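You operate a simulated robot arm through the tools that you are given. There is no shell and no other tool. Be economical: measure what you need, move in short steps, check, and stop when the job is done.

You run a simulated robot arm. Do the job below in one go: nothing can be reset, and whatever is moved stays where it is left.

## Task
Dip the green swatch and put the chip of its shade on the mat.
Fine: dip it in the cream, swatch back; the other chip goes in the box, lid shut; leave the white swatch.
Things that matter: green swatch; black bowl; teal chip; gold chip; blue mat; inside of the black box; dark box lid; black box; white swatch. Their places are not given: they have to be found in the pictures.

The check looks at the end state, three seconds after you hand in, the way a careful person would. Anything else that was tipped, shoved, dropped, spilled or broken makes it a failure.

## Robot
A 7-joint arm with a two-finger parallel gripper, fixed in place. Base frame: the origin is at the foot of the arm, x ahead of it, y to its left, z up. Readings come in m, degrees, newtons and seconds.
Its first joint turns from -66.0 to 66.0 degrees. Payload 2.6 kg.
The TCP is the grasp point between the finger pads, 0.03 m short of the fingertips. In the tool frame z runs along the fingers and y along their closing line. The gripper opens to 0.094 m. The fingers are 0.028 m wide and 0.01 m thick; the gripper's body (0.05 by 0.096 m) begins 0.055 m behind the TCP.
Orientation is that of the tool frame in the base frame, as a unit quaternion [x, y, z, w]. With the fingers straight down and closing along the base's y, the tool's x points along the base's -x, its y along +y and its z along -z.

## Interface
- The arm moves only by the tool play_rows. Its argument "targets" is a list of rows, each a list of 7 numbers: the shift along the tool's x, y, z in units of 30 mm (1.0 is 30 mm), then the turn, a rotation vector about the tool's x, y, z in units of 8 degrees (1.0 is 8 degrees), then the closure, from 0 (fully open) to 1 (shut). In form: [[tx, ty, tz, ax, ay, az, gripper], ...]. A call has 1 to 10 rows; each row shifts and turns the commanded pose from where the row before left it, along the tool's axes as they then stand. A call with a number of a shift or a turn outside -1 to 1 is refused whole. Rows are played at 5 a second. More than 0.05 m and 8.6 degrees between two rows, or a gripper value outside its range, and nothing of the call is played. Where a pose cannot be reached the arm comes as near as it can. A force on the tool above 70 N (or 10 N above the force at the start of the call, whichever is more), or a blocked arm, ends the call early, and 0.2 s more pass. The fingers move at their own pace (about 0.072 m/s each) and stop on an object; they squeeze with about 28 N. The grip force told is the motor's: it shows also when the fingers shut on nothing. Time passes only in rows, and 0.2 s behind the last, so rows that do not move let the fingers close. The reply holds the time, the measured pose of the TCP, the force on the tool along the base axes, the opening and the grip force, in the units named above and with some noise, and new pictures: "show" is both (left out), scene, wrist or none.
- Cameras (640 x 400 px; columns grow to the right, rows downward): "scene" is fixed at [0.0292, 0.4251, 0.5649]; the picture's right is [-0.83, -0.56, 0.00], its down [-0.31, 0.46, -0.83] and it looks along [0.46, -0.69, -0.56] (base axes); focal length 320 px, centre (320, 200). "wrist" rides on the gripper at [-0.037, 0, -0.058] in the tool frame; the picture's right is [0.00, -1.00, 0.00], its down [0.97, 0.00, -0.24] and it looks along [0.24, 0.00, 0.97] (tool axes); focal length 218 px, centre (320, 200).
- measure_at(camera, pixels): for up to 12 pixels [column, row] of the newest picture of that camera ("zoom" is the newest enlarged one), the place [x, y, z] in the base frame of the surface seen there, good to about 0.003 m. No time passes.
- inspect(camera, box): a new picture of the part [left, top, right, bottom] of that camera's present view, enlarged. No time passes.
- close_job(): hands the job in; it is judged then, once.

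Go step by step. Measure first, check grasps and placings, and put right what went wrong. The budget is 80 turns and 120 pictures, counting those below and the enlarged ones. Unless the task says otherwise, let go and move clear before handing in, and close with one line.

The tools are called after ">>>" as a command line: name --pt "numbers of a row" for each row, then --argument value for the rest, lists and objects as JSON in quotes. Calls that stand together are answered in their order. play_rows: Moves the arm, as the interface text tells. Its arguments: {"type":"object","properties":{"targets":{"type":"array","items":{"type":"array","items":{"type":"number"}}},"show":{"type":"string","enum":["both","scene","wrist","none"]}},"required":["targets"]} The other tools are called the same way: measure_at (camera, pixels) gives the place of the surface under pixels of a picture; inspect (camera, box) takes an enlarged picture of a part of a camera's view; close_job () hands the job in.

At the start:

```text
t: 0.0
position: [0.3457, 0.1031, 0.4007]
ee_rot: [0.001, 1.0, 0.001, -0.001]
wrist_force: [-0.5, 0.7, 0.8]
gripper_width: 0.0942
gripper_force: 0.0
```

scene: 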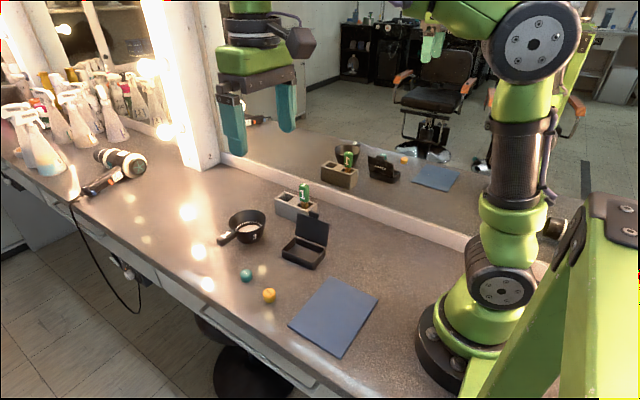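
wrist: 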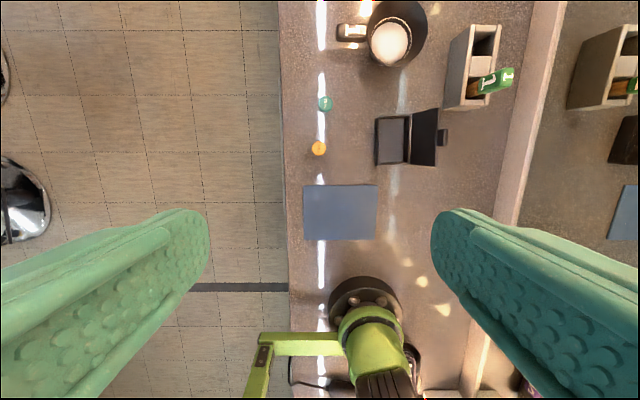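

The pictures show the bowl near scene (245,228), the swatch holder at (297,203), the open box at (305,245), the chips at (246,275) and (269,295), and the mat at (335,315). I'll enlarge both views before measuring anything.

>>> inspect --camera "scene" --box '[205, 165, 365, 265]'

>>> inspect --camera "wrist" --box '[290, 0, 530, 150]'

>>> measure_at --camera "wrist" --pixels '[[325, 103], [318, 148], [304, 185], [377, 186], [304, 240], [376, 240], [392, 42], [345, 33], [393, 140], [425, 140], [497, 80], [400, 180]]'

```text
4.00 times, centred on (285, 215) of scene
```

zoom: 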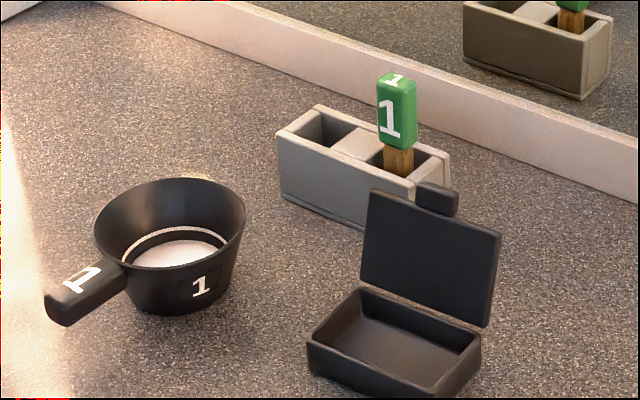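

```text
2.67 times, centred on (410, 75) of wrist
```

zoom: 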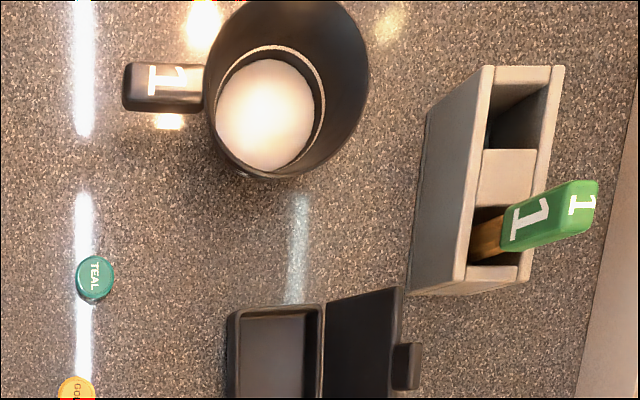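

```text
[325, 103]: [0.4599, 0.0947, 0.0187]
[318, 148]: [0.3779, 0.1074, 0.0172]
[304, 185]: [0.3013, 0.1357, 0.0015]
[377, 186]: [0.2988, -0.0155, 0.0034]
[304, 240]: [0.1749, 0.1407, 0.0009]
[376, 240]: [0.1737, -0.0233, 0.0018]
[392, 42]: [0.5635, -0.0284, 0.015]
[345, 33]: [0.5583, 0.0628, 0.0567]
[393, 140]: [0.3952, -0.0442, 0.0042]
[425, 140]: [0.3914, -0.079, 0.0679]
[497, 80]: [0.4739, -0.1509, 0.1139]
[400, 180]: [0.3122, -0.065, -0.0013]
```

The chips, mat and bowl all measure out with the table at about z=0, although the text says -0.157. Two-view triangulation also gives 0, so I'll go by that and descend carefully. Next I'll move to x≈0.47, y≈-0.06 for a closer look at the holder and to find the white swatch.

>>> measure_at --camera "wrist" --pixels '[[455, 60], [445, 108], [520, 150], [540, 150], [570, 60], [300, 100], [400, 100], [460, 150]]'

>>> play_rows --pt "-1 -1 0 0 0 0 0" --pt "-1 -1 0 0 0 0 0" --pt "-1 -1 0 0 0 0 0" --pt "-0.6 -1 0 0 0 0 0" --pt "0 -1 0 0 0 0 0" --pt "0 0 0 0 0 0 0"

```text
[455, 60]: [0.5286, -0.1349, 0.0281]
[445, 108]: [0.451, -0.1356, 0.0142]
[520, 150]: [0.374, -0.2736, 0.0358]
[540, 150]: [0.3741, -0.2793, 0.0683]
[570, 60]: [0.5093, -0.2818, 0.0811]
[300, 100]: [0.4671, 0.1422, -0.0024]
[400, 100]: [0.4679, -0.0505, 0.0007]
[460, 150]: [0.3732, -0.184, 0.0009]
```

```text
t: 1.4
position: [0.4529, -0.0464, 0.4017]
ee_rot: [0.0, 1.0, 0.0, 0.0]
wrist_force: [-0.5, -0.5, -0.3]
gripper_width: 0.0942
gripper_force: 0.0
```

scene: 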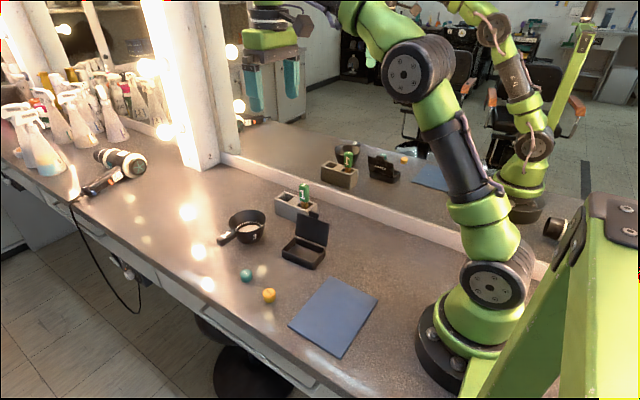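
wrist: 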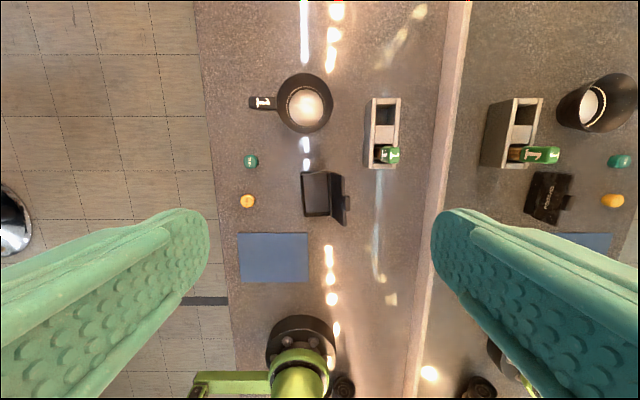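

The bowl is at wrist (305,103), the holder at (383,135) and the box at (325,195). I'll enlarge these.

>>> inspect --camera "wrist" --box '[240, 60, 432, 180]'

>>> inspect --camera "wrist" --box '[280, 150, 376, 240]'

>>> measure_at --camera "wrist" --pixels '[[394, 154], [385, 154], [382, 112], [382, 135], [368, 102], [398, 102], [366, 166], [396, 166], [305, 103], [305, 75], [330, 103], [258, 103]]'

>>> measure_at --camera "wrist" --pixels '[[303, 172], [327, 172], [304, 216], [329, 216], [316, 195], [336, 195], [343, 202], [250, 161], [247, 201], [333, 179], [342, 218]]'

```text
3.33 times, centred on (336, 120) of wrist
```

zoom: 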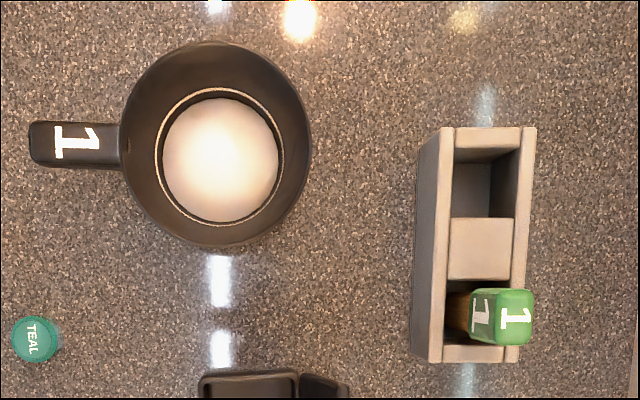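

```text
4.44 times, centred on (328, 195) of wrist
```

zoom: 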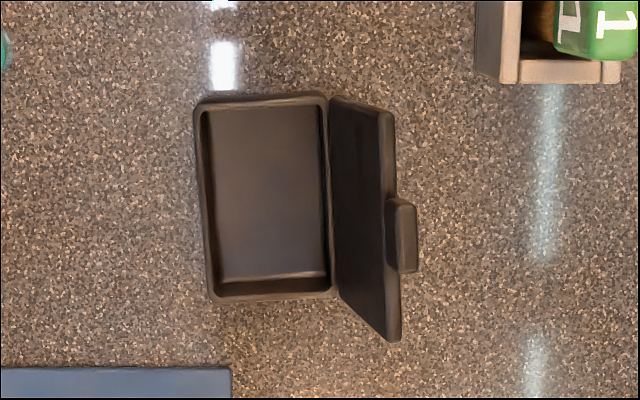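

```text
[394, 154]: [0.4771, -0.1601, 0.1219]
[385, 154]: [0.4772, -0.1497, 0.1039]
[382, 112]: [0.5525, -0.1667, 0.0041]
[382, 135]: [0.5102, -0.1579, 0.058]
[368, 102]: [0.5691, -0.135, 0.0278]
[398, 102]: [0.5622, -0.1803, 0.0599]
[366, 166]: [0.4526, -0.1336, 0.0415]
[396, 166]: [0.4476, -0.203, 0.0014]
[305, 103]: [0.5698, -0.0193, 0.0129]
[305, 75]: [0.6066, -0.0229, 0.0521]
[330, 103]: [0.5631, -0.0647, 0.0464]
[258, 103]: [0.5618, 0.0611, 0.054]
```

```text
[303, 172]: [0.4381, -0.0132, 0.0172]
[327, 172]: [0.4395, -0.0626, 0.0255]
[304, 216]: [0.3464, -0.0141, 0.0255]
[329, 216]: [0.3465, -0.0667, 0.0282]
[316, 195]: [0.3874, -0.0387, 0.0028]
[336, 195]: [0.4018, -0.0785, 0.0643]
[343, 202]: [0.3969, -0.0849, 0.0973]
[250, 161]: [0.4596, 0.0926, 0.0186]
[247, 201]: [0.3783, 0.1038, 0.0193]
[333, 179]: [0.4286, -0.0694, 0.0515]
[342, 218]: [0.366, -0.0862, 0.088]
```

The swatch handle is centred near (0.476,-0.155) with its top at z≈0.12, and the holder rim is at z≈0.058. The second slot looks empty and no white swatch is visible. I'll move above the green swatch and look again.

>>> play_rows --pt "-0.77 -0.9 0 0 0 0 0.3" --pt "0 -0.9 0.5 0 0 0 0.3" --pt "0 -0.9 1 0 0 0 0.3" --pt "0 -0.9 1 0 0 0 0.3" --pt "0 0 1 0 0 0 0.3" --pt "0 0 1 0 0 0 0.3" --pt "0 0 0 0 0 0 0.3"

```text
t: 3.0
position: [0.4755, -0.1549, 0.2655]
ee_rot: [0.0, 1.0, 0.0, 0.0]
wrist_force: [0.1, 0.6, -0.4]
gripper_width: 0.066
gripper_force: 0.0
```

scene: 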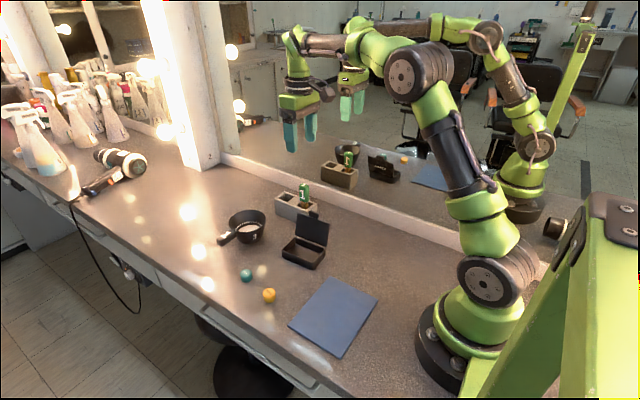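
wrist: 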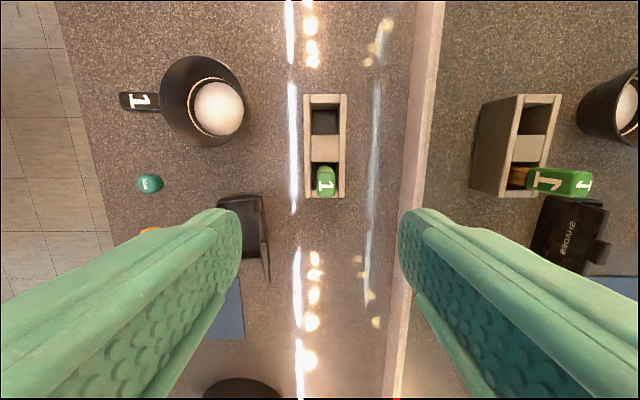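

The mirror image at wrist (567,240) shows lettering on the outside of the box lid, possibly the shade key. I'll enlarge that and the swatch, and measure the swatch again.

>>> inspect --camera "wrist" --box '[530, 190, 610, 280]'

>>> inspect --camera "scene" --box '[310, 135, 410, 195]'

>>> measure_at --camera "wrist" --pixels '[[326, 187], [326, 172], [319, 187], [333, 187], [326, 196], [325, 148], [325, 115]]'

>>> inspect --camera "wrist" --box '[285, 80, 365, 210]'

```text
4.44 times, centred on (570, 235) of wrist
```

zoom: 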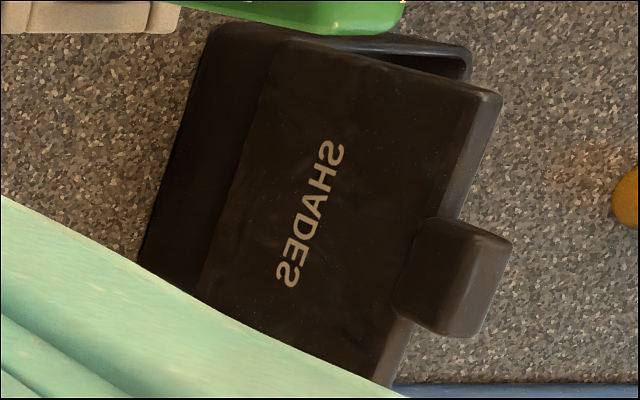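

```text
6.40 times, centred on (360, 165) of scene
```

zoom: 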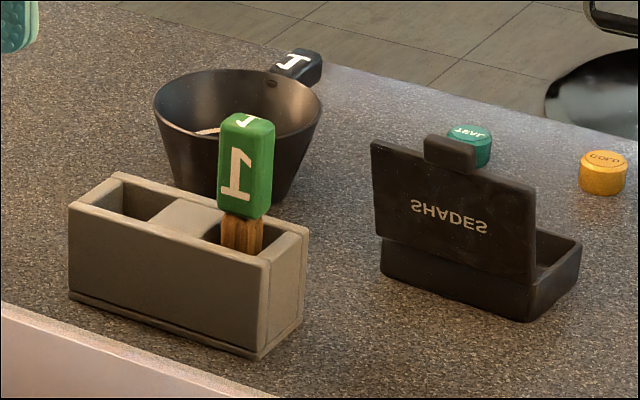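

```text
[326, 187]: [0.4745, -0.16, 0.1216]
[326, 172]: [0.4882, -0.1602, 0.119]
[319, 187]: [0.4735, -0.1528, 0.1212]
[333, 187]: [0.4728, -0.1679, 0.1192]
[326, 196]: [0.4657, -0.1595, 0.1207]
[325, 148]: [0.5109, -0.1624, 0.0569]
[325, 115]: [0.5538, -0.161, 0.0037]
```

```text
3.08 times, centred on (325, 145) of wrist
```

zoom: 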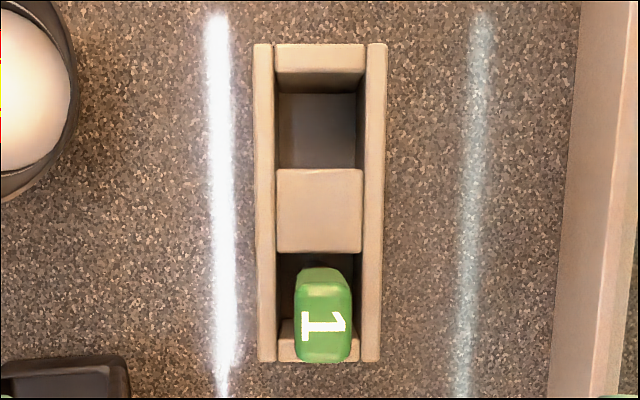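

The swatch top is at (0.4745,-0.160,0.121), and the handle is about 17 mm square. I'll descend to TCP z≈0.105, keeping the tips above the 0.058 rim, and grip along y.

>>> play_rows --pt "0 -0.17 1 0 0 0 0.3" --pt "0 0 1 0 0 0 0.3" --pt "0 0 1 0 0 0 0.3" --pt "0 0 1 0 0 0 0.3" --pt "0 0 0.8 0 0 0 0.3" --pt "0 0 0.5 0 0 0 0.3" --pt "0 0 0 0 0 0 0.3"

```text
t: 4.6
position: [0.4771, -0.1597, 0.1062]
ee_rot: [0.001, 1.0, -0.001, 0.0]
wrist_force: [0.2, 0.3, -1.0]
gripper_width: 0.0659
gripper_force: 0.1
```

scene: 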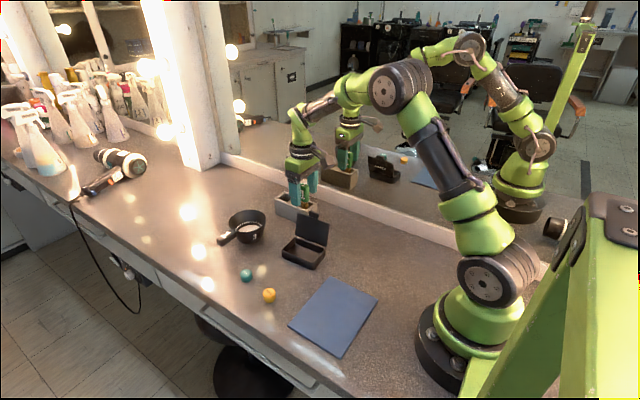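
wrist: 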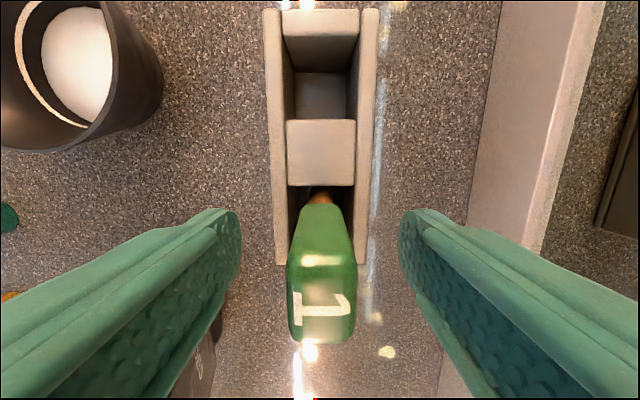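

The handle is centred between the fingers at wrist (322,270). I'll close, then check that the opening is about 17 mm.

>>> play_rows --pt "0 0 0 0 0 0 1" --pt "0 0 0 0 0 0 1" --pt "0 0 0 0 0 0 1" --pt "0 0 0 0 0 0 1" --show "none"

>>> play_rows --pt "0 0 -1 0 0 0 1" --pt "0 0 -1 0 0 0 1" --pt "0 0 -1 0 0 0 1" --pt "0 0 -1 0 0 0 1" --pt "0 0 0 0 0 0 1"

```text
t: 5.6
position: [0.4762, -0.1596, 0.1082]
ee_rot: [0.0, 1.0, 0.0, 0.0]
wrist_force: [0.1, 0.3, -1.0]
gripper_width: 0.0209
gripper_force: 28.5
```

```text
t: 6.8
position: [0.4771, -0.1596, 0.2279]
ee_rot: [0.0, 1.0, 0.0, 0.0]
wrist_force: [0.7, 0.4, -0.3]
gripper_width: 0.0215
gripper_force: 28.0
```

scene: 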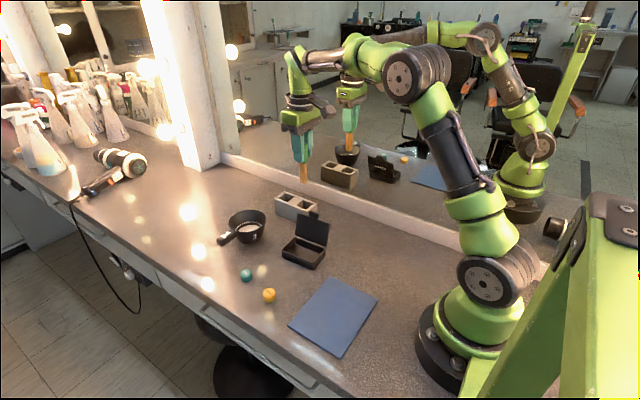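
wrist: 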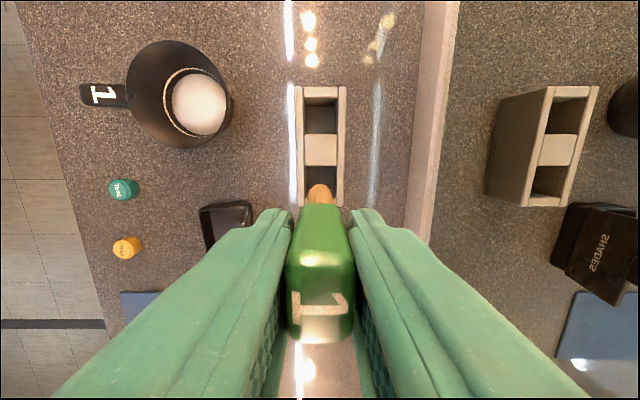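

The swatch is lifted, with the stick hanging at scene (305,175). I'll measure its bottom end and the empty slots, where it has to go back.

>>> inspect --camera "scene" --box '[265, 115, 345, 225]'

>>> measure_at --camera "scene" --pixels '[[304, 164], [304, 175], [304, 182], [305, 205], [246, 228], [245, 231], [264, 215], [232, 214]]'

>>> inspect --camera "wrist" --box '[130, 30, 240, 160]'

>>> measure_at --camera "wrist" --pixels '[[200, 103], [180, 103], [220, 103], [200, 75], [200, 130], [160, 42], [128, 95], [231, 100], [215, 142]]'

```text
3.64 times, centred on (305, 170) of scene
```

zoom: 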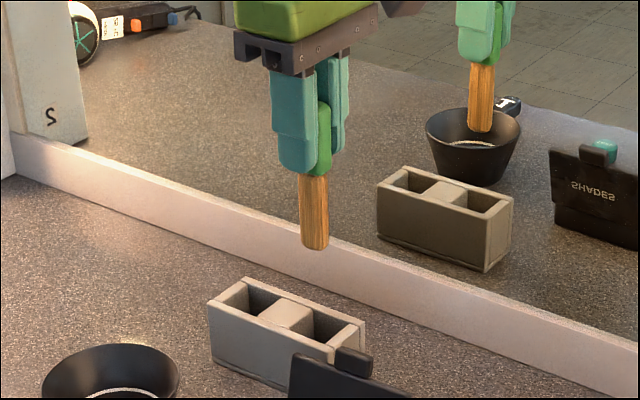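

```text
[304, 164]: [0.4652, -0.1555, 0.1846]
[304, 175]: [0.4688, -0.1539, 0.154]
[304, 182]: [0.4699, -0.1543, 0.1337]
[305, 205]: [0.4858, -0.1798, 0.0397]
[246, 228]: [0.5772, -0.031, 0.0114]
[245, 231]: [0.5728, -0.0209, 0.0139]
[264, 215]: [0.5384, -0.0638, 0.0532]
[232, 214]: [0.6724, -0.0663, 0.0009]
```

```text
3.08 times, centred on (185, 95) of wrist
```

zoom: 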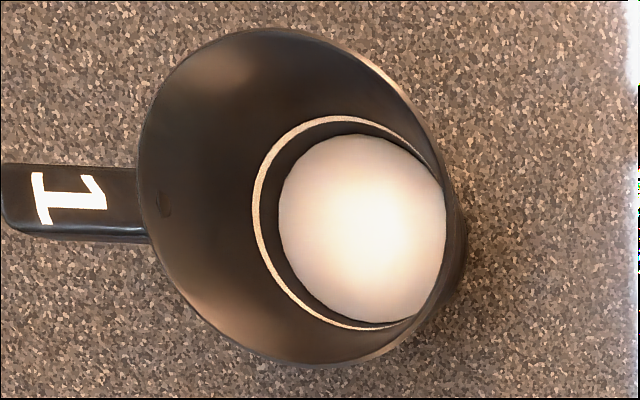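

```text
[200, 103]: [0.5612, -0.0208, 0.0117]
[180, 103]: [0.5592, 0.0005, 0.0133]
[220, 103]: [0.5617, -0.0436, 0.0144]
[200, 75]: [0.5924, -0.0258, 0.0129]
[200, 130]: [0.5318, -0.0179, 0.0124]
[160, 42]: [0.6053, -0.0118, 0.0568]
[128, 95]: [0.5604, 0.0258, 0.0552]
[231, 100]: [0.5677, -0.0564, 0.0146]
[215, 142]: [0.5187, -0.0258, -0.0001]
```

The stick's bottom is about 0.10 m below the TCP, at z≈0.13 now. The cream surface is centred at (0.561,-0.02) at z≈0.0125, with the rim at 0.057. I'll move above the bowl.

>>> play_rows --pt "-0.8 1 0 0 0 0 1" --pt "-1 1 0 0 0 0 1" --pt "-1 1 0 0 0 0 1" --pt "0 1 0 0 0 0 1" --pt "0 0.65 0 0 0 0 1" --pt "0 0 0.5 0 0 0 1" --pt "0 0 0 0 0 0 1"

```text
t: 8.4
position: [0.5617, -0.019, 0.2111]
ee_rot: [0.001, 1.0, -0.001, -0.001]
wrist_force: [0.1, 1.0, -0.5]
gripper_width: 0.0212
gripper_force: 27.7
```

scene: 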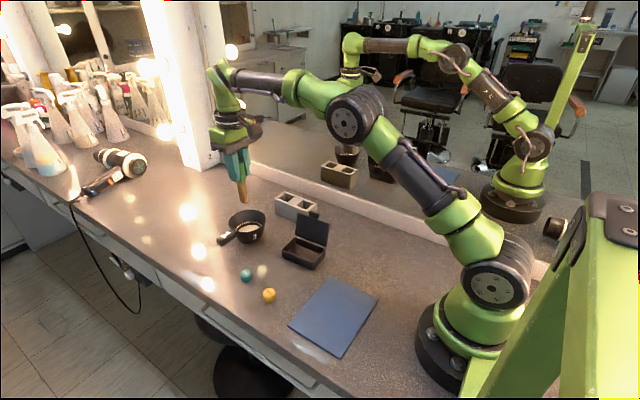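
wrist: 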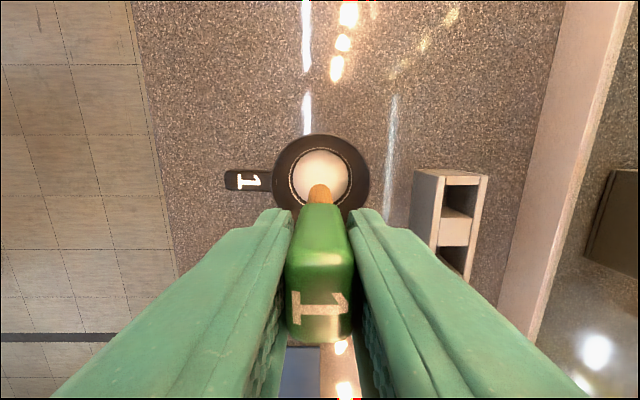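

The stick hangs over the middle of the cream at wrist (320,180). I'll lower it to TCP z≈0.111, just above the dip depth.

>>> play_rows --pt "0 0 1 0 0 0 1" --pt "0 0 1 0 0 0 1" --pt "0 0 0.8 0 0 0 1" --pt "0 0 0.5 0 0 0 1" --pt "0 0 0 0 0 0 1"

>>> inspect --camera "scene" --box '[205, 180, 285, 250]'

```text
t: 9.6
position: [0.5613, -0.0216, 0.1136]
ee_rot: [0.001, 1.0, 0.0, 0.0]
wrist_force: [0.1, -0.4, -0.3]
gripper_width: 0.0213
gripper_force: 27.7
```

scene: 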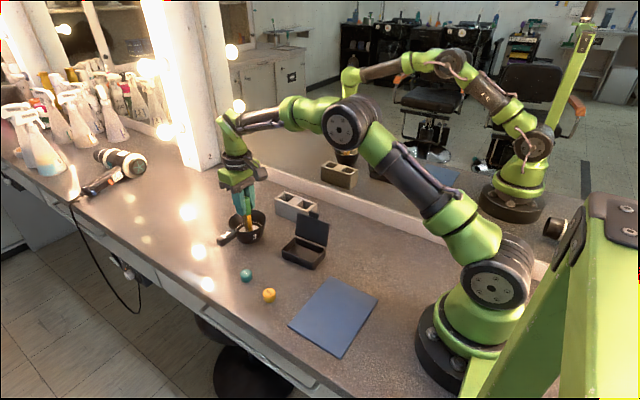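
wrist: 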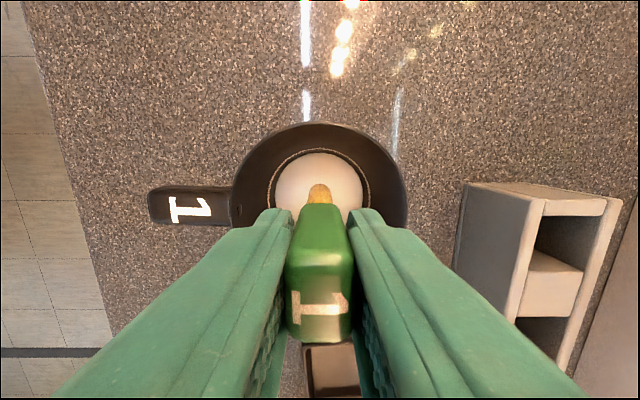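

```text
5.71 times, centred on (245, 215) of scene
```

zoom: 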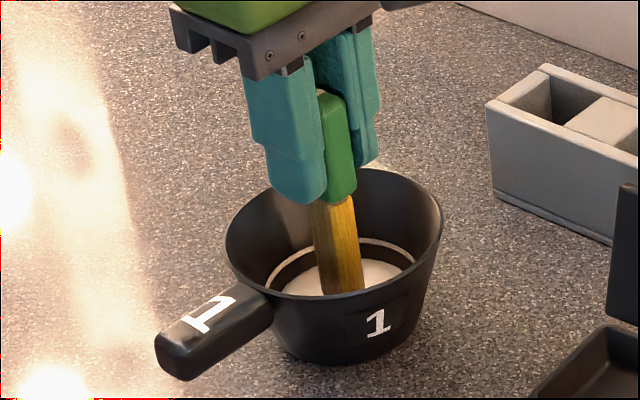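

The stick is at the cream and its wood already looks yellower. I'll go 6 mm deeper in small steps, hold, then lift to see its colour.

>>> play_rows --pt "0 0 0.1 0 0 0 1" --pt "0 0 0.1 0 0 0 1" --pt "0 0 0 0 0 0 1" --pt "0 0 0 0 0 0 1" --pt "0 0 0 0 0 0 1" --pt "0 0 0 0 0 0 1" --show "none"

>>> inspect --camera "scene" --box '[205, 180, 285, 250]'

```text
t: 11.0
position: [0.5607, -0.0203, 0.1067]
ee_rot: [0.0, 1.0, 0.0, 0.0]
wrist_force: [-0.4, -0.4, 0.0]
gripper_width: 0.0213
gripper_force: 28.6
```

```text
5.71 times, centred on (245, 215) of scene
```

zoom: 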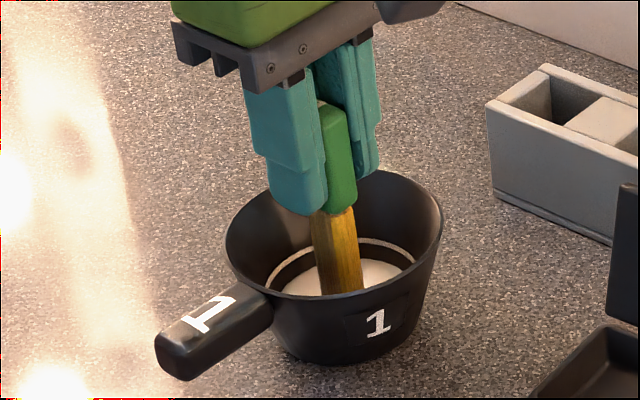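

No contact force, and the tip is now below the cream surface. I'll lift straight up and look at its colour.

>>> play_rows --pt "0 0 0 0 0 0 1" --pt "0 0 -0.5 0 0 0 1" --pt "0 0 -1 0 0 0 1" --pt "0 0 -1 0 0 0 1" --pt "0 0 -1 0 0 0 1" --pt "0 0 -0.7 0 0 0 1" --pt "0 0 0 0 0 0 1"

>>> inspect --camera "scene" --box '[205, 130, 285, 250]'

```text
t: 12.6
position: [0.5622, -0.0205, 0.2336]
ee_rot: [0.0, 1.0, 0.0, 0.0]
wrist_force: [-0.2, 0.2, -0.8]
gripper_width: 0.0212
gripper_force: 28.1
```

scene: 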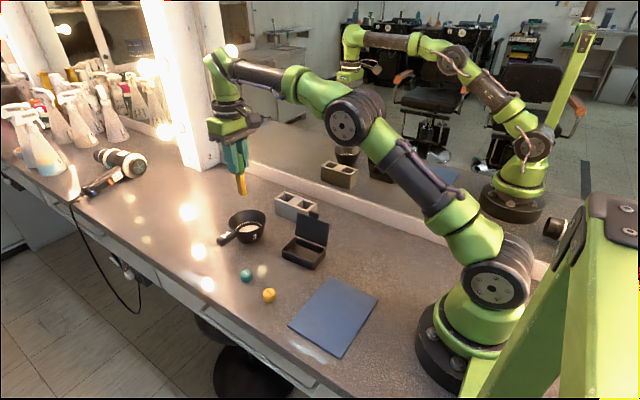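
wrist: 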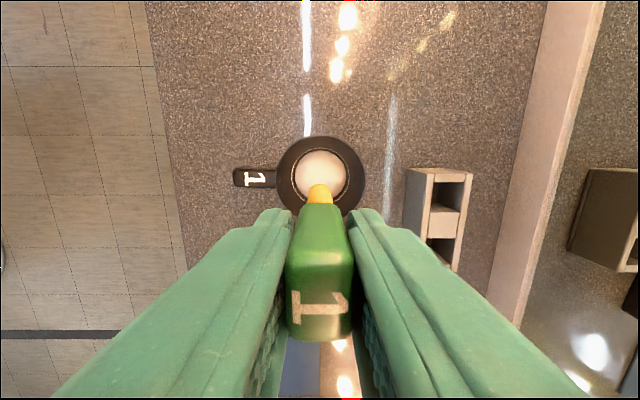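

```text
3.33 times, centred on (245, 190) of scene
```

zoom: 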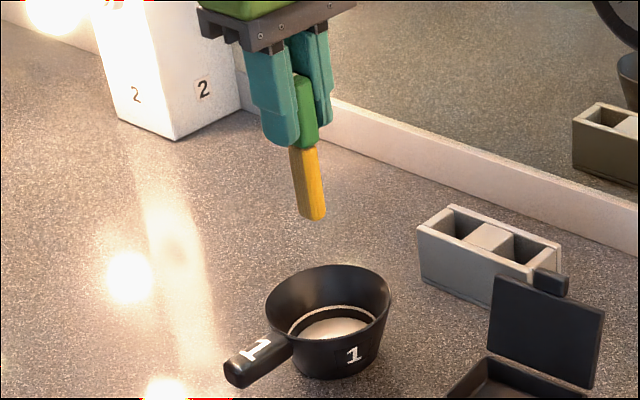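

The stick has come out bright gold, so the gold chip goes on the mat and the teal chip in the box. Next I'll carry the swatch back above its slot at TCP (0.4765,-0.160).

>>> play_rows --pt "0 -1 0 0 0 0 1" --pt "0.86 -1 0 0 0 0 1" --pt "1 -1 0 0 0 0 1" --pt "1 -1 0 0 0 0 1" --pt "0 -0.64 0 0 0 0 1" --pt "0 0 0.7 0 0 0 1" --pt "0 0 0.7 0 0 0 1" --pt "0 0 0 0 0 0 1"

>>> inspect --camera "scene" --box '[265, 135, 345, 225]'

```text
t: 14.4
position: [0.4747, -0.1591, 0.1912]
ee_rot: [0.0, 1.0, -0.001, 0.0]
wrist_force: [-0.7, -0.3, -0.2]
gripper_width: 0.0213
gripper_force: 28.1
```

scene: 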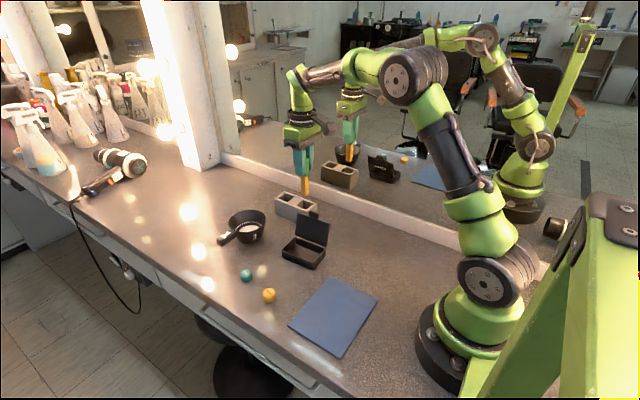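
wrist: 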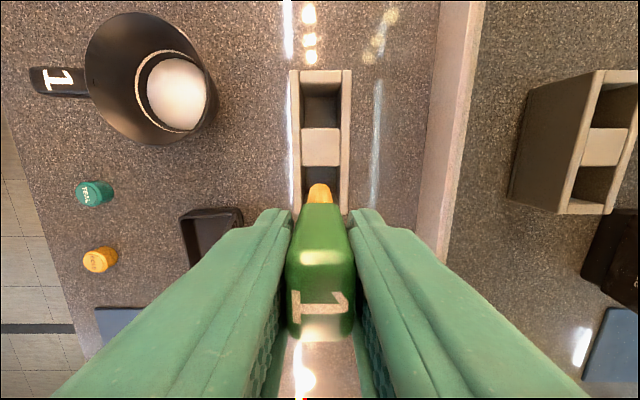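

```text
4.44 times, centred on (305, 180) of scene
```

zoom: 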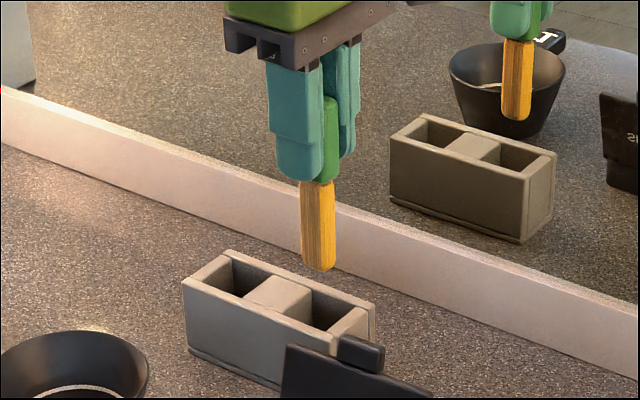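

The swatch is lined up over its slot at wrist (320,190). I'll lower it to TCP z≈0.111, then the last few millimetres.

>>> play_rows --pt "-0.05 0 0.7 0 0 0 1" --pt "0 0 0.7 0 0 0 1" --pt "0 0 0.7 0 0 0 1" --pt "0 0 0.45 0 0 0 1" --pt "0 0 0.12 0 0 0 1" --pt "0 0 0 0 0 0 1"

>>> inspect --camera "scene" --box '[265, 150, 345, 230]'

```text
t: 15.8
position: [0.4748, -0.1588, 0.1115]
ee_rot: [0.0, 1.0, 0.0, 0.001]
wrist_force: [-0.5, -0.2, 0.3]
gripper_width: 0.0211
gripper_force: 28.2
```

scene: 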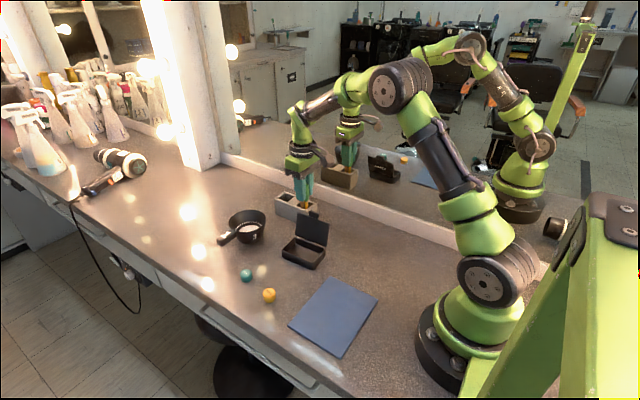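
wrist: 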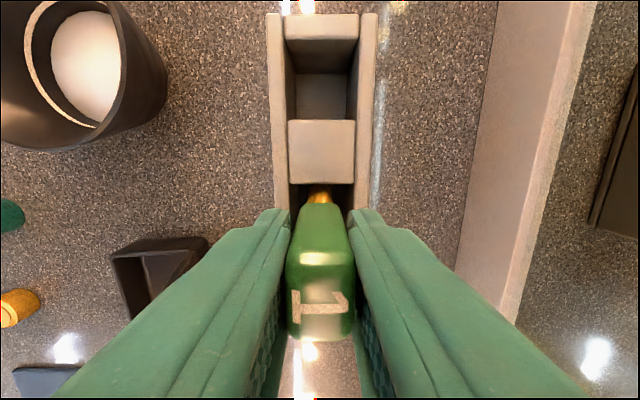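

```text
5.00 times, centred on (305, 190) of scene
```

zoom: 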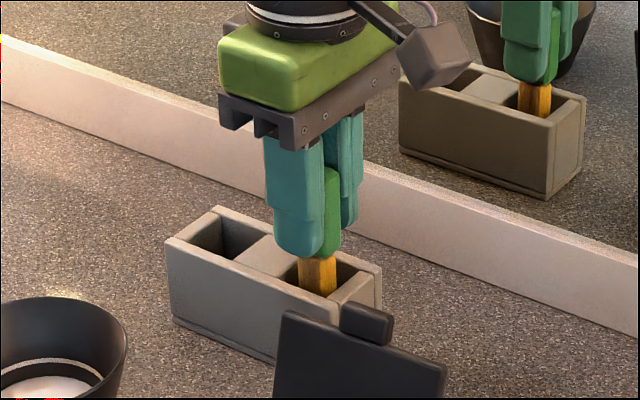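

The stick is in its slot with about 3–4 mm to go. I'll ease it down, release gently, and rise.

>>> play_rows --pt "0 0 0.08 0 0 0 1" --pt "0 0 0.04 0 0 0 1" --pt "0 0 0 0 0 0 1" --pt "0 0 0 0 0 0 0.6" --pt "0 0 0 0 0 0 0.4" --pt "0 0 0 0 0 0 0.3" --pt "0 0 0 0 0 0 0.3" --show "wrist"

>>> play_rows --pt "0 0 -0.7 0 0 0 0.3" --pt "0 0 -1 0 0 0 0.3" --pt "0 0 -1 0 0 0 0.3" --pt "0 0 -1 0 0 0 0.3" --pt "0 0 -1 0 0 0 0.3" --pt "0 0 0 0 0 0 0.3"

>>> inspect --camera "scene" --box '[205, 170, 365, 310]'

```text
t: 17.4
position: [0.4769, -0.1587, 0.1081]
ee_rot: [0.001, 1.0, -0.001, 0.0]
wrist_force: [0.8, -1.3, -0.3]
gripper_width: 0.066
gripper_force: 0.0
```

wrist: 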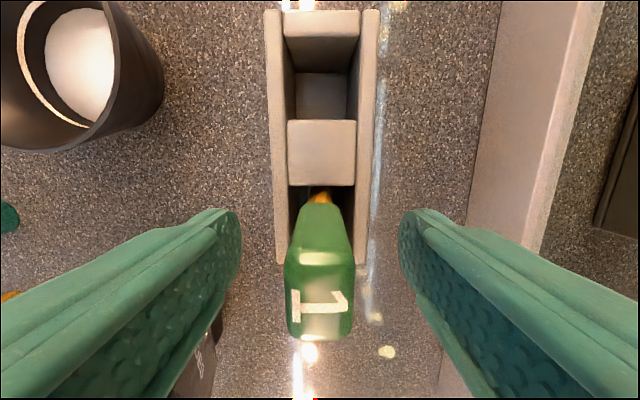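

```text
t: 18.8
position: [0.4766, -0.1597, 0.249]
ee_rot: [0.0, 1.0, 0.0, 0.0]
wrist_force: [0.1, -0.3, 0.3]
gripper_width: 0.0659
gripper_force: 0.0
```

scene: 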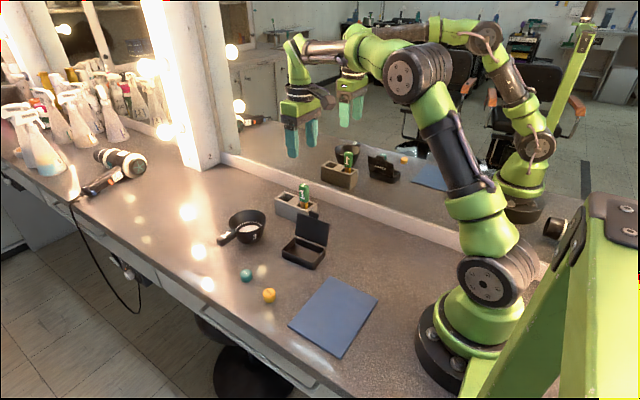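
wrist: 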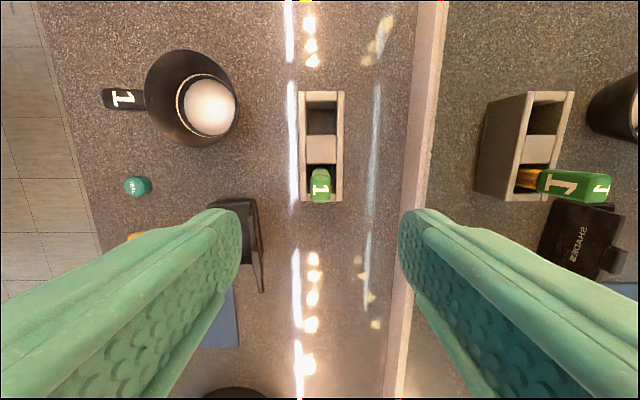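

```text
2.86 times, centred on (285, 240) of scene
```

zoom: 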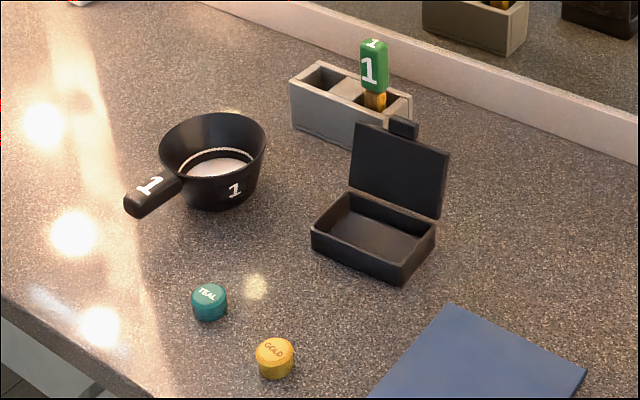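

The swatch stands back in its slot and everything else is undisturbed. Next I'll move above the gold chip, near (0.378,0.105).

>>> play_rows --pt "0 1 0 0 0 0 0.3" --pt "0 1 0 0 0 0 0.3" --pt "0.3 1 0 0 0 0 0.3" --pt "1 1 0 0 0 0 0.3" --pt "1 1 0 0 0 0 0.3" --pt "1 1 0 0 0 0 0.3" --pt "0 1 0 0 0 0 0.3" --pt "0 1 0.5 0 0 0 0.3" --pt "0 0.8 1 0 0 0 0.3" --pt "0 0 0 0 0 0 0.3"

```text
t: 21.0
position: [0.3784, 0.1056, 0.203]
ee_rot: [0.0, 1.0, 0.0, 0.0]
wrist_force: [0.4, 0.9, 0.1]
gripper_width: 0.0657
gripper_force: 0.0
```

scene: 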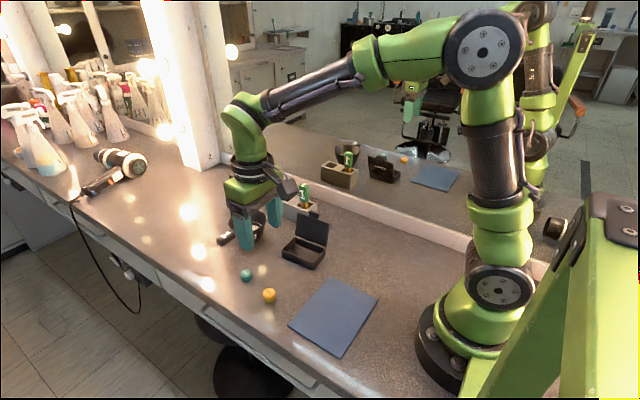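
wrist: 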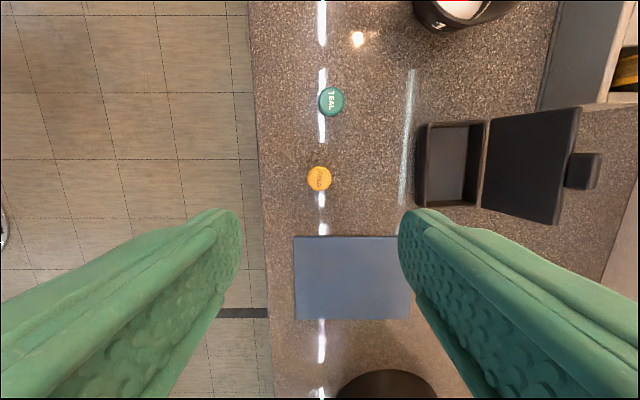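

>>> measure_at --camera "wrist" --pixels '[[319, 178], [319, 168], [319, 187], [309, 178], [329, 178], [331, 102], [296, 238], [399, 238], [296, 320], [409, 318], [280, 178], [350, 178]]'

```text
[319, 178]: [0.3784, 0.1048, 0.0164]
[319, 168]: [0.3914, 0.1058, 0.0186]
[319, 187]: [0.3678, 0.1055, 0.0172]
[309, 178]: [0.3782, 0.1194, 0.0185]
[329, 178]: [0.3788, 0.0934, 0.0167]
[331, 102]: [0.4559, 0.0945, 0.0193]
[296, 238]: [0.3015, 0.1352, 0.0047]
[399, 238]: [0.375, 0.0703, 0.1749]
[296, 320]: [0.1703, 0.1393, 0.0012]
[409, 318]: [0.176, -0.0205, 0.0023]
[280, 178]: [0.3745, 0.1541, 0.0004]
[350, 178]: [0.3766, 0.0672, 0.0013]
```

The chip is centred at (0.379,0.106), its top at z≈0.018 and about 26 mm wide, with the table at z≈0.001. I'll descend to TCP z≈0.045 with a check, then further.

>>> play_rows --pt "0 0 1 0 0 0 0.3" --pt "0 0 1 0 0 0 0.3" --pt "0 0 1 0 0 0 0.3" --pt "0 0 1 0 0 0 0.3" --pt "0 0 0.8 0 0 0 0.3" --pt "0 0 0.5 0 0 0 0.3" --pt "0 0 0 0 0 0 0.3"

```text
t: 22.6
position: [0.3784, 0.1046, 0.0445]
ee_rot: [0.0, 1.0, 0.0, 0.0]
wrist_force: [0.3, 0.1, -0.7]
gripper_width: 0.0657
gripper_force: 0.0
```

scene: 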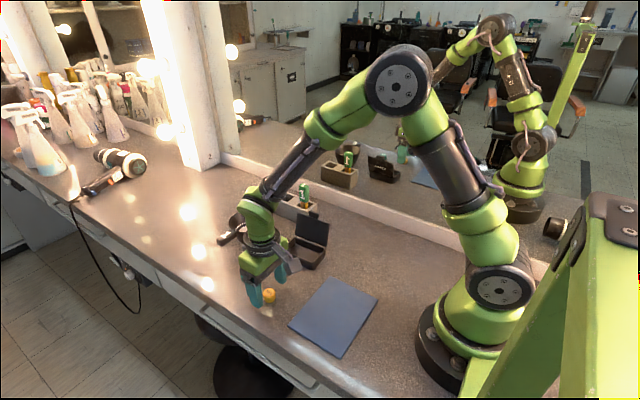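
wrist: 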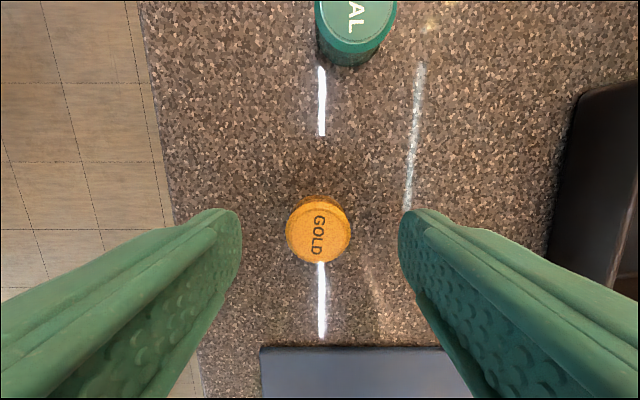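

The fingers straddle the gold chip at wrist (319,229). I'll go down 9 mm, close, and lift.

>>> play_rows --pt "0 0 0.3 0 0 0 0.3" --pt "0 0 0 0 0 0 0.5" --pt "0 0 0 0 0 0 1" --pt "0 0 0 0 0 0 1" --pt "0 0 0 0 0 0 1" --pt "0 0 0 0 0 0 1" --show "wrist"

>>> play_rows --pt "0 0 -0.5 0 0 0 1" --pt "0 0 -1 0 0 0 1" --pt "0 0 -1 0 0 0 1" --pt "0 0 0 0 0 0 1"

```text
t: 24.0
position: [0.3772, 0.1058, 0.0362]
ee_rot: [0.001, 1.0, 0.0, -0.001]
wrist_force: [-0.5, -0.7, -0.7]
gripper_width: 0.0241
gripper_force: 27.6
```

wrist: 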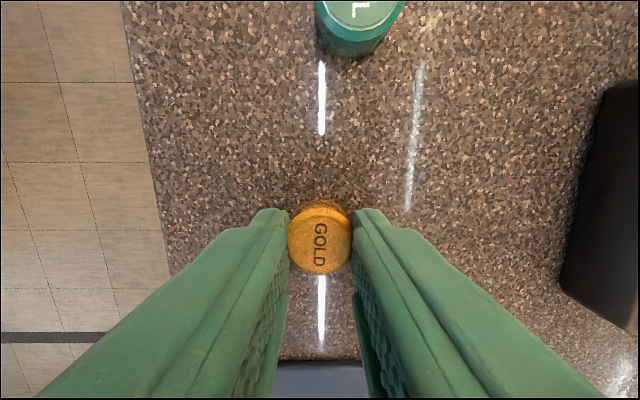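

```text
t: 25.0
position: [0.3788, 0.1043, 0.11]
ee_rot: [0.0, 1.0, 0.0, 0.0]
wrist_force: [-0.8, 0.9, 0.1]
gripper_width: 0.0239
gripper_force: 27.7
```

scene: 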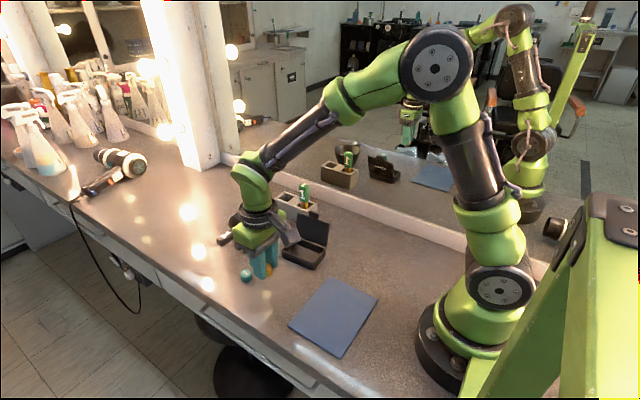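
wrist: 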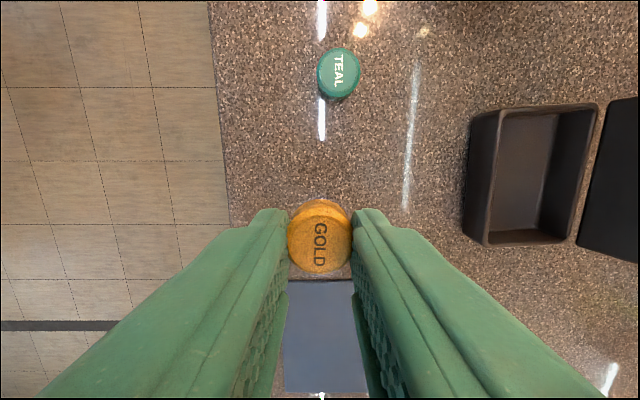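

The gold chip is held at 24 mm. The mat spans x 0.174–0.301 and y -0.02–0.137, so I'll place the chip at about (0.25,0.06).

>>> play_rows --pt "1 -0.5 0 0 0 0 1" --pt "1 -0.5 0 0 0 0 1" --pt "1 -0.5 0 0 0 0 1" --pt "1 0 0 0 0 0 1" --pt "0.3 0 0 0 0 0 1" --pt "0 0 1 0 0 0 1" --pt "0 0 0.9 0 0 0 1" --pt "0 0 0 0 0 0 1"

```text
t: 26.8
position: [0.249, 0.0589, 0.0527]
ee_rot: [0.001, 1.0, 0.0, 0.001]
wrist_force: [-0.5, -0.4, 0.4]
gripper_width: 0.0242
gripper_force: 27.8
```

scene: 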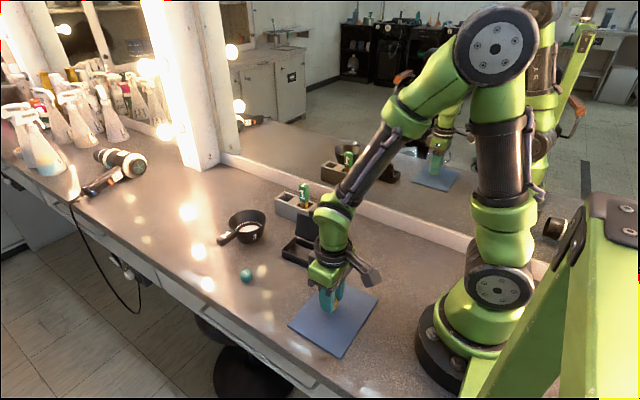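
wrist: 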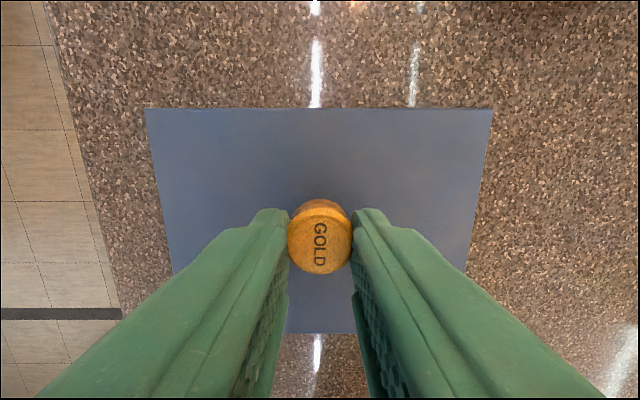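

The chip is over the mat. I'll lower it 14 mm in steps to touch down, then open and rise.

>>> play_rows --pt "0 0 0.3 0 0 0 1" --pt "0 0 0.1 0 0 0 1" --pt "0 0 0.05 0 0 0 1" --pt "0 0 0 0 0 0 1" --show "none"

>>> play_rows --pt "0 0 0 0 0 0 0.6" --pt "0 0 0 0 0 0 0.4" --pt "0 0 0 0 0 0 0.3" --pt "0 0 -0.5 0 0 0 0.3" --pt "0 0 -1 0 0 0 0.3" --pt "0 0 -1 0 0 0 0.3" --pt "0 0 -1 0 0 0 0.3" --pt "0 0 0 0 0 0 0.3"

```text
t: 27.8
position: [0.2493, 0.0598, 0.0399]
ee_rot: [0.0, 1.0, 0.0, 0.0]
wrist_force: [-3.7, -0.8, 21.8]
gripper_width: 0.0243
gripper_force: 28.1
```

```text
t: 29.6
position: [0.2482, 0.0606, 0.1443]
ee_rot: [0.0, 1.0, 0.0, 0.001]
wrist_force: [-0.6, -0.7, 0.0]
gripper_width: 0.0654
gripper_force: 0.1
```

scene: 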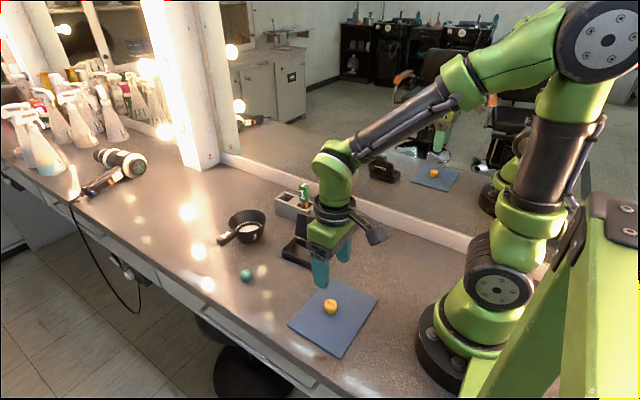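
wrist: 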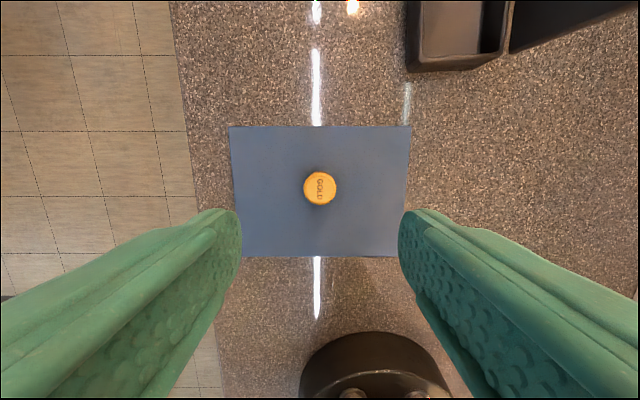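

The gold chip lies flat on the mat at wrist (320,187). Next I'll move above the teal chip at (0.458,0.094).

>>> play_rows --pt "-1 0.3 -0.5 0 0 0 0.3" --pt "-1 0.3 0 0 0 0 0.3" --pt "-1 0.3 0 0 0 0 0.3" --pt "-1 0.2 0 0 0 0 0.3" --pt "-1 0 0 0 0 0 0.3" --pt "-1 0 0 0 0 0 0.3" --pt "-1 0 0 0 0 0 0.3" --pt "0 0 0 0 0 0 0.3" --show "wrist"

```text
t: 31.4
position: [0.4587, 0.0923, 0.1611]
ee_rot: [0.0, 1.0, 0.001, -0.001]
wrist_force: [0.1, -0.1, 0.6]
gripper_width: 0.066
gripper_force: 0.1
```

wrist: 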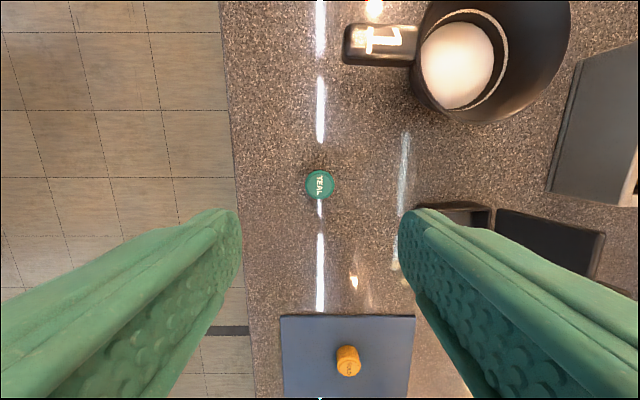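

>>> measure_at --camera "wrist" --pixels '[[320, 185], [320, 172], [320, 197], [308, 185], [332, 185], [347, 360], [452, 205], [382, 42], [395, 62]]'

```text
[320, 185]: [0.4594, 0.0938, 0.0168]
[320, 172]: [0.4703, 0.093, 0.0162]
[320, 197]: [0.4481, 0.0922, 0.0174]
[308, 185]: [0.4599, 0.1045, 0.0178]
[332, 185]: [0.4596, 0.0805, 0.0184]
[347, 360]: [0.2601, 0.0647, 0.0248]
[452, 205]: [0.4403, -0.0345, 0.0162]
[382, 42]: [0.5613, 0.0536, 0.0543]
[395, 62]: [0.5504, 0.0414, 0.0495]
```

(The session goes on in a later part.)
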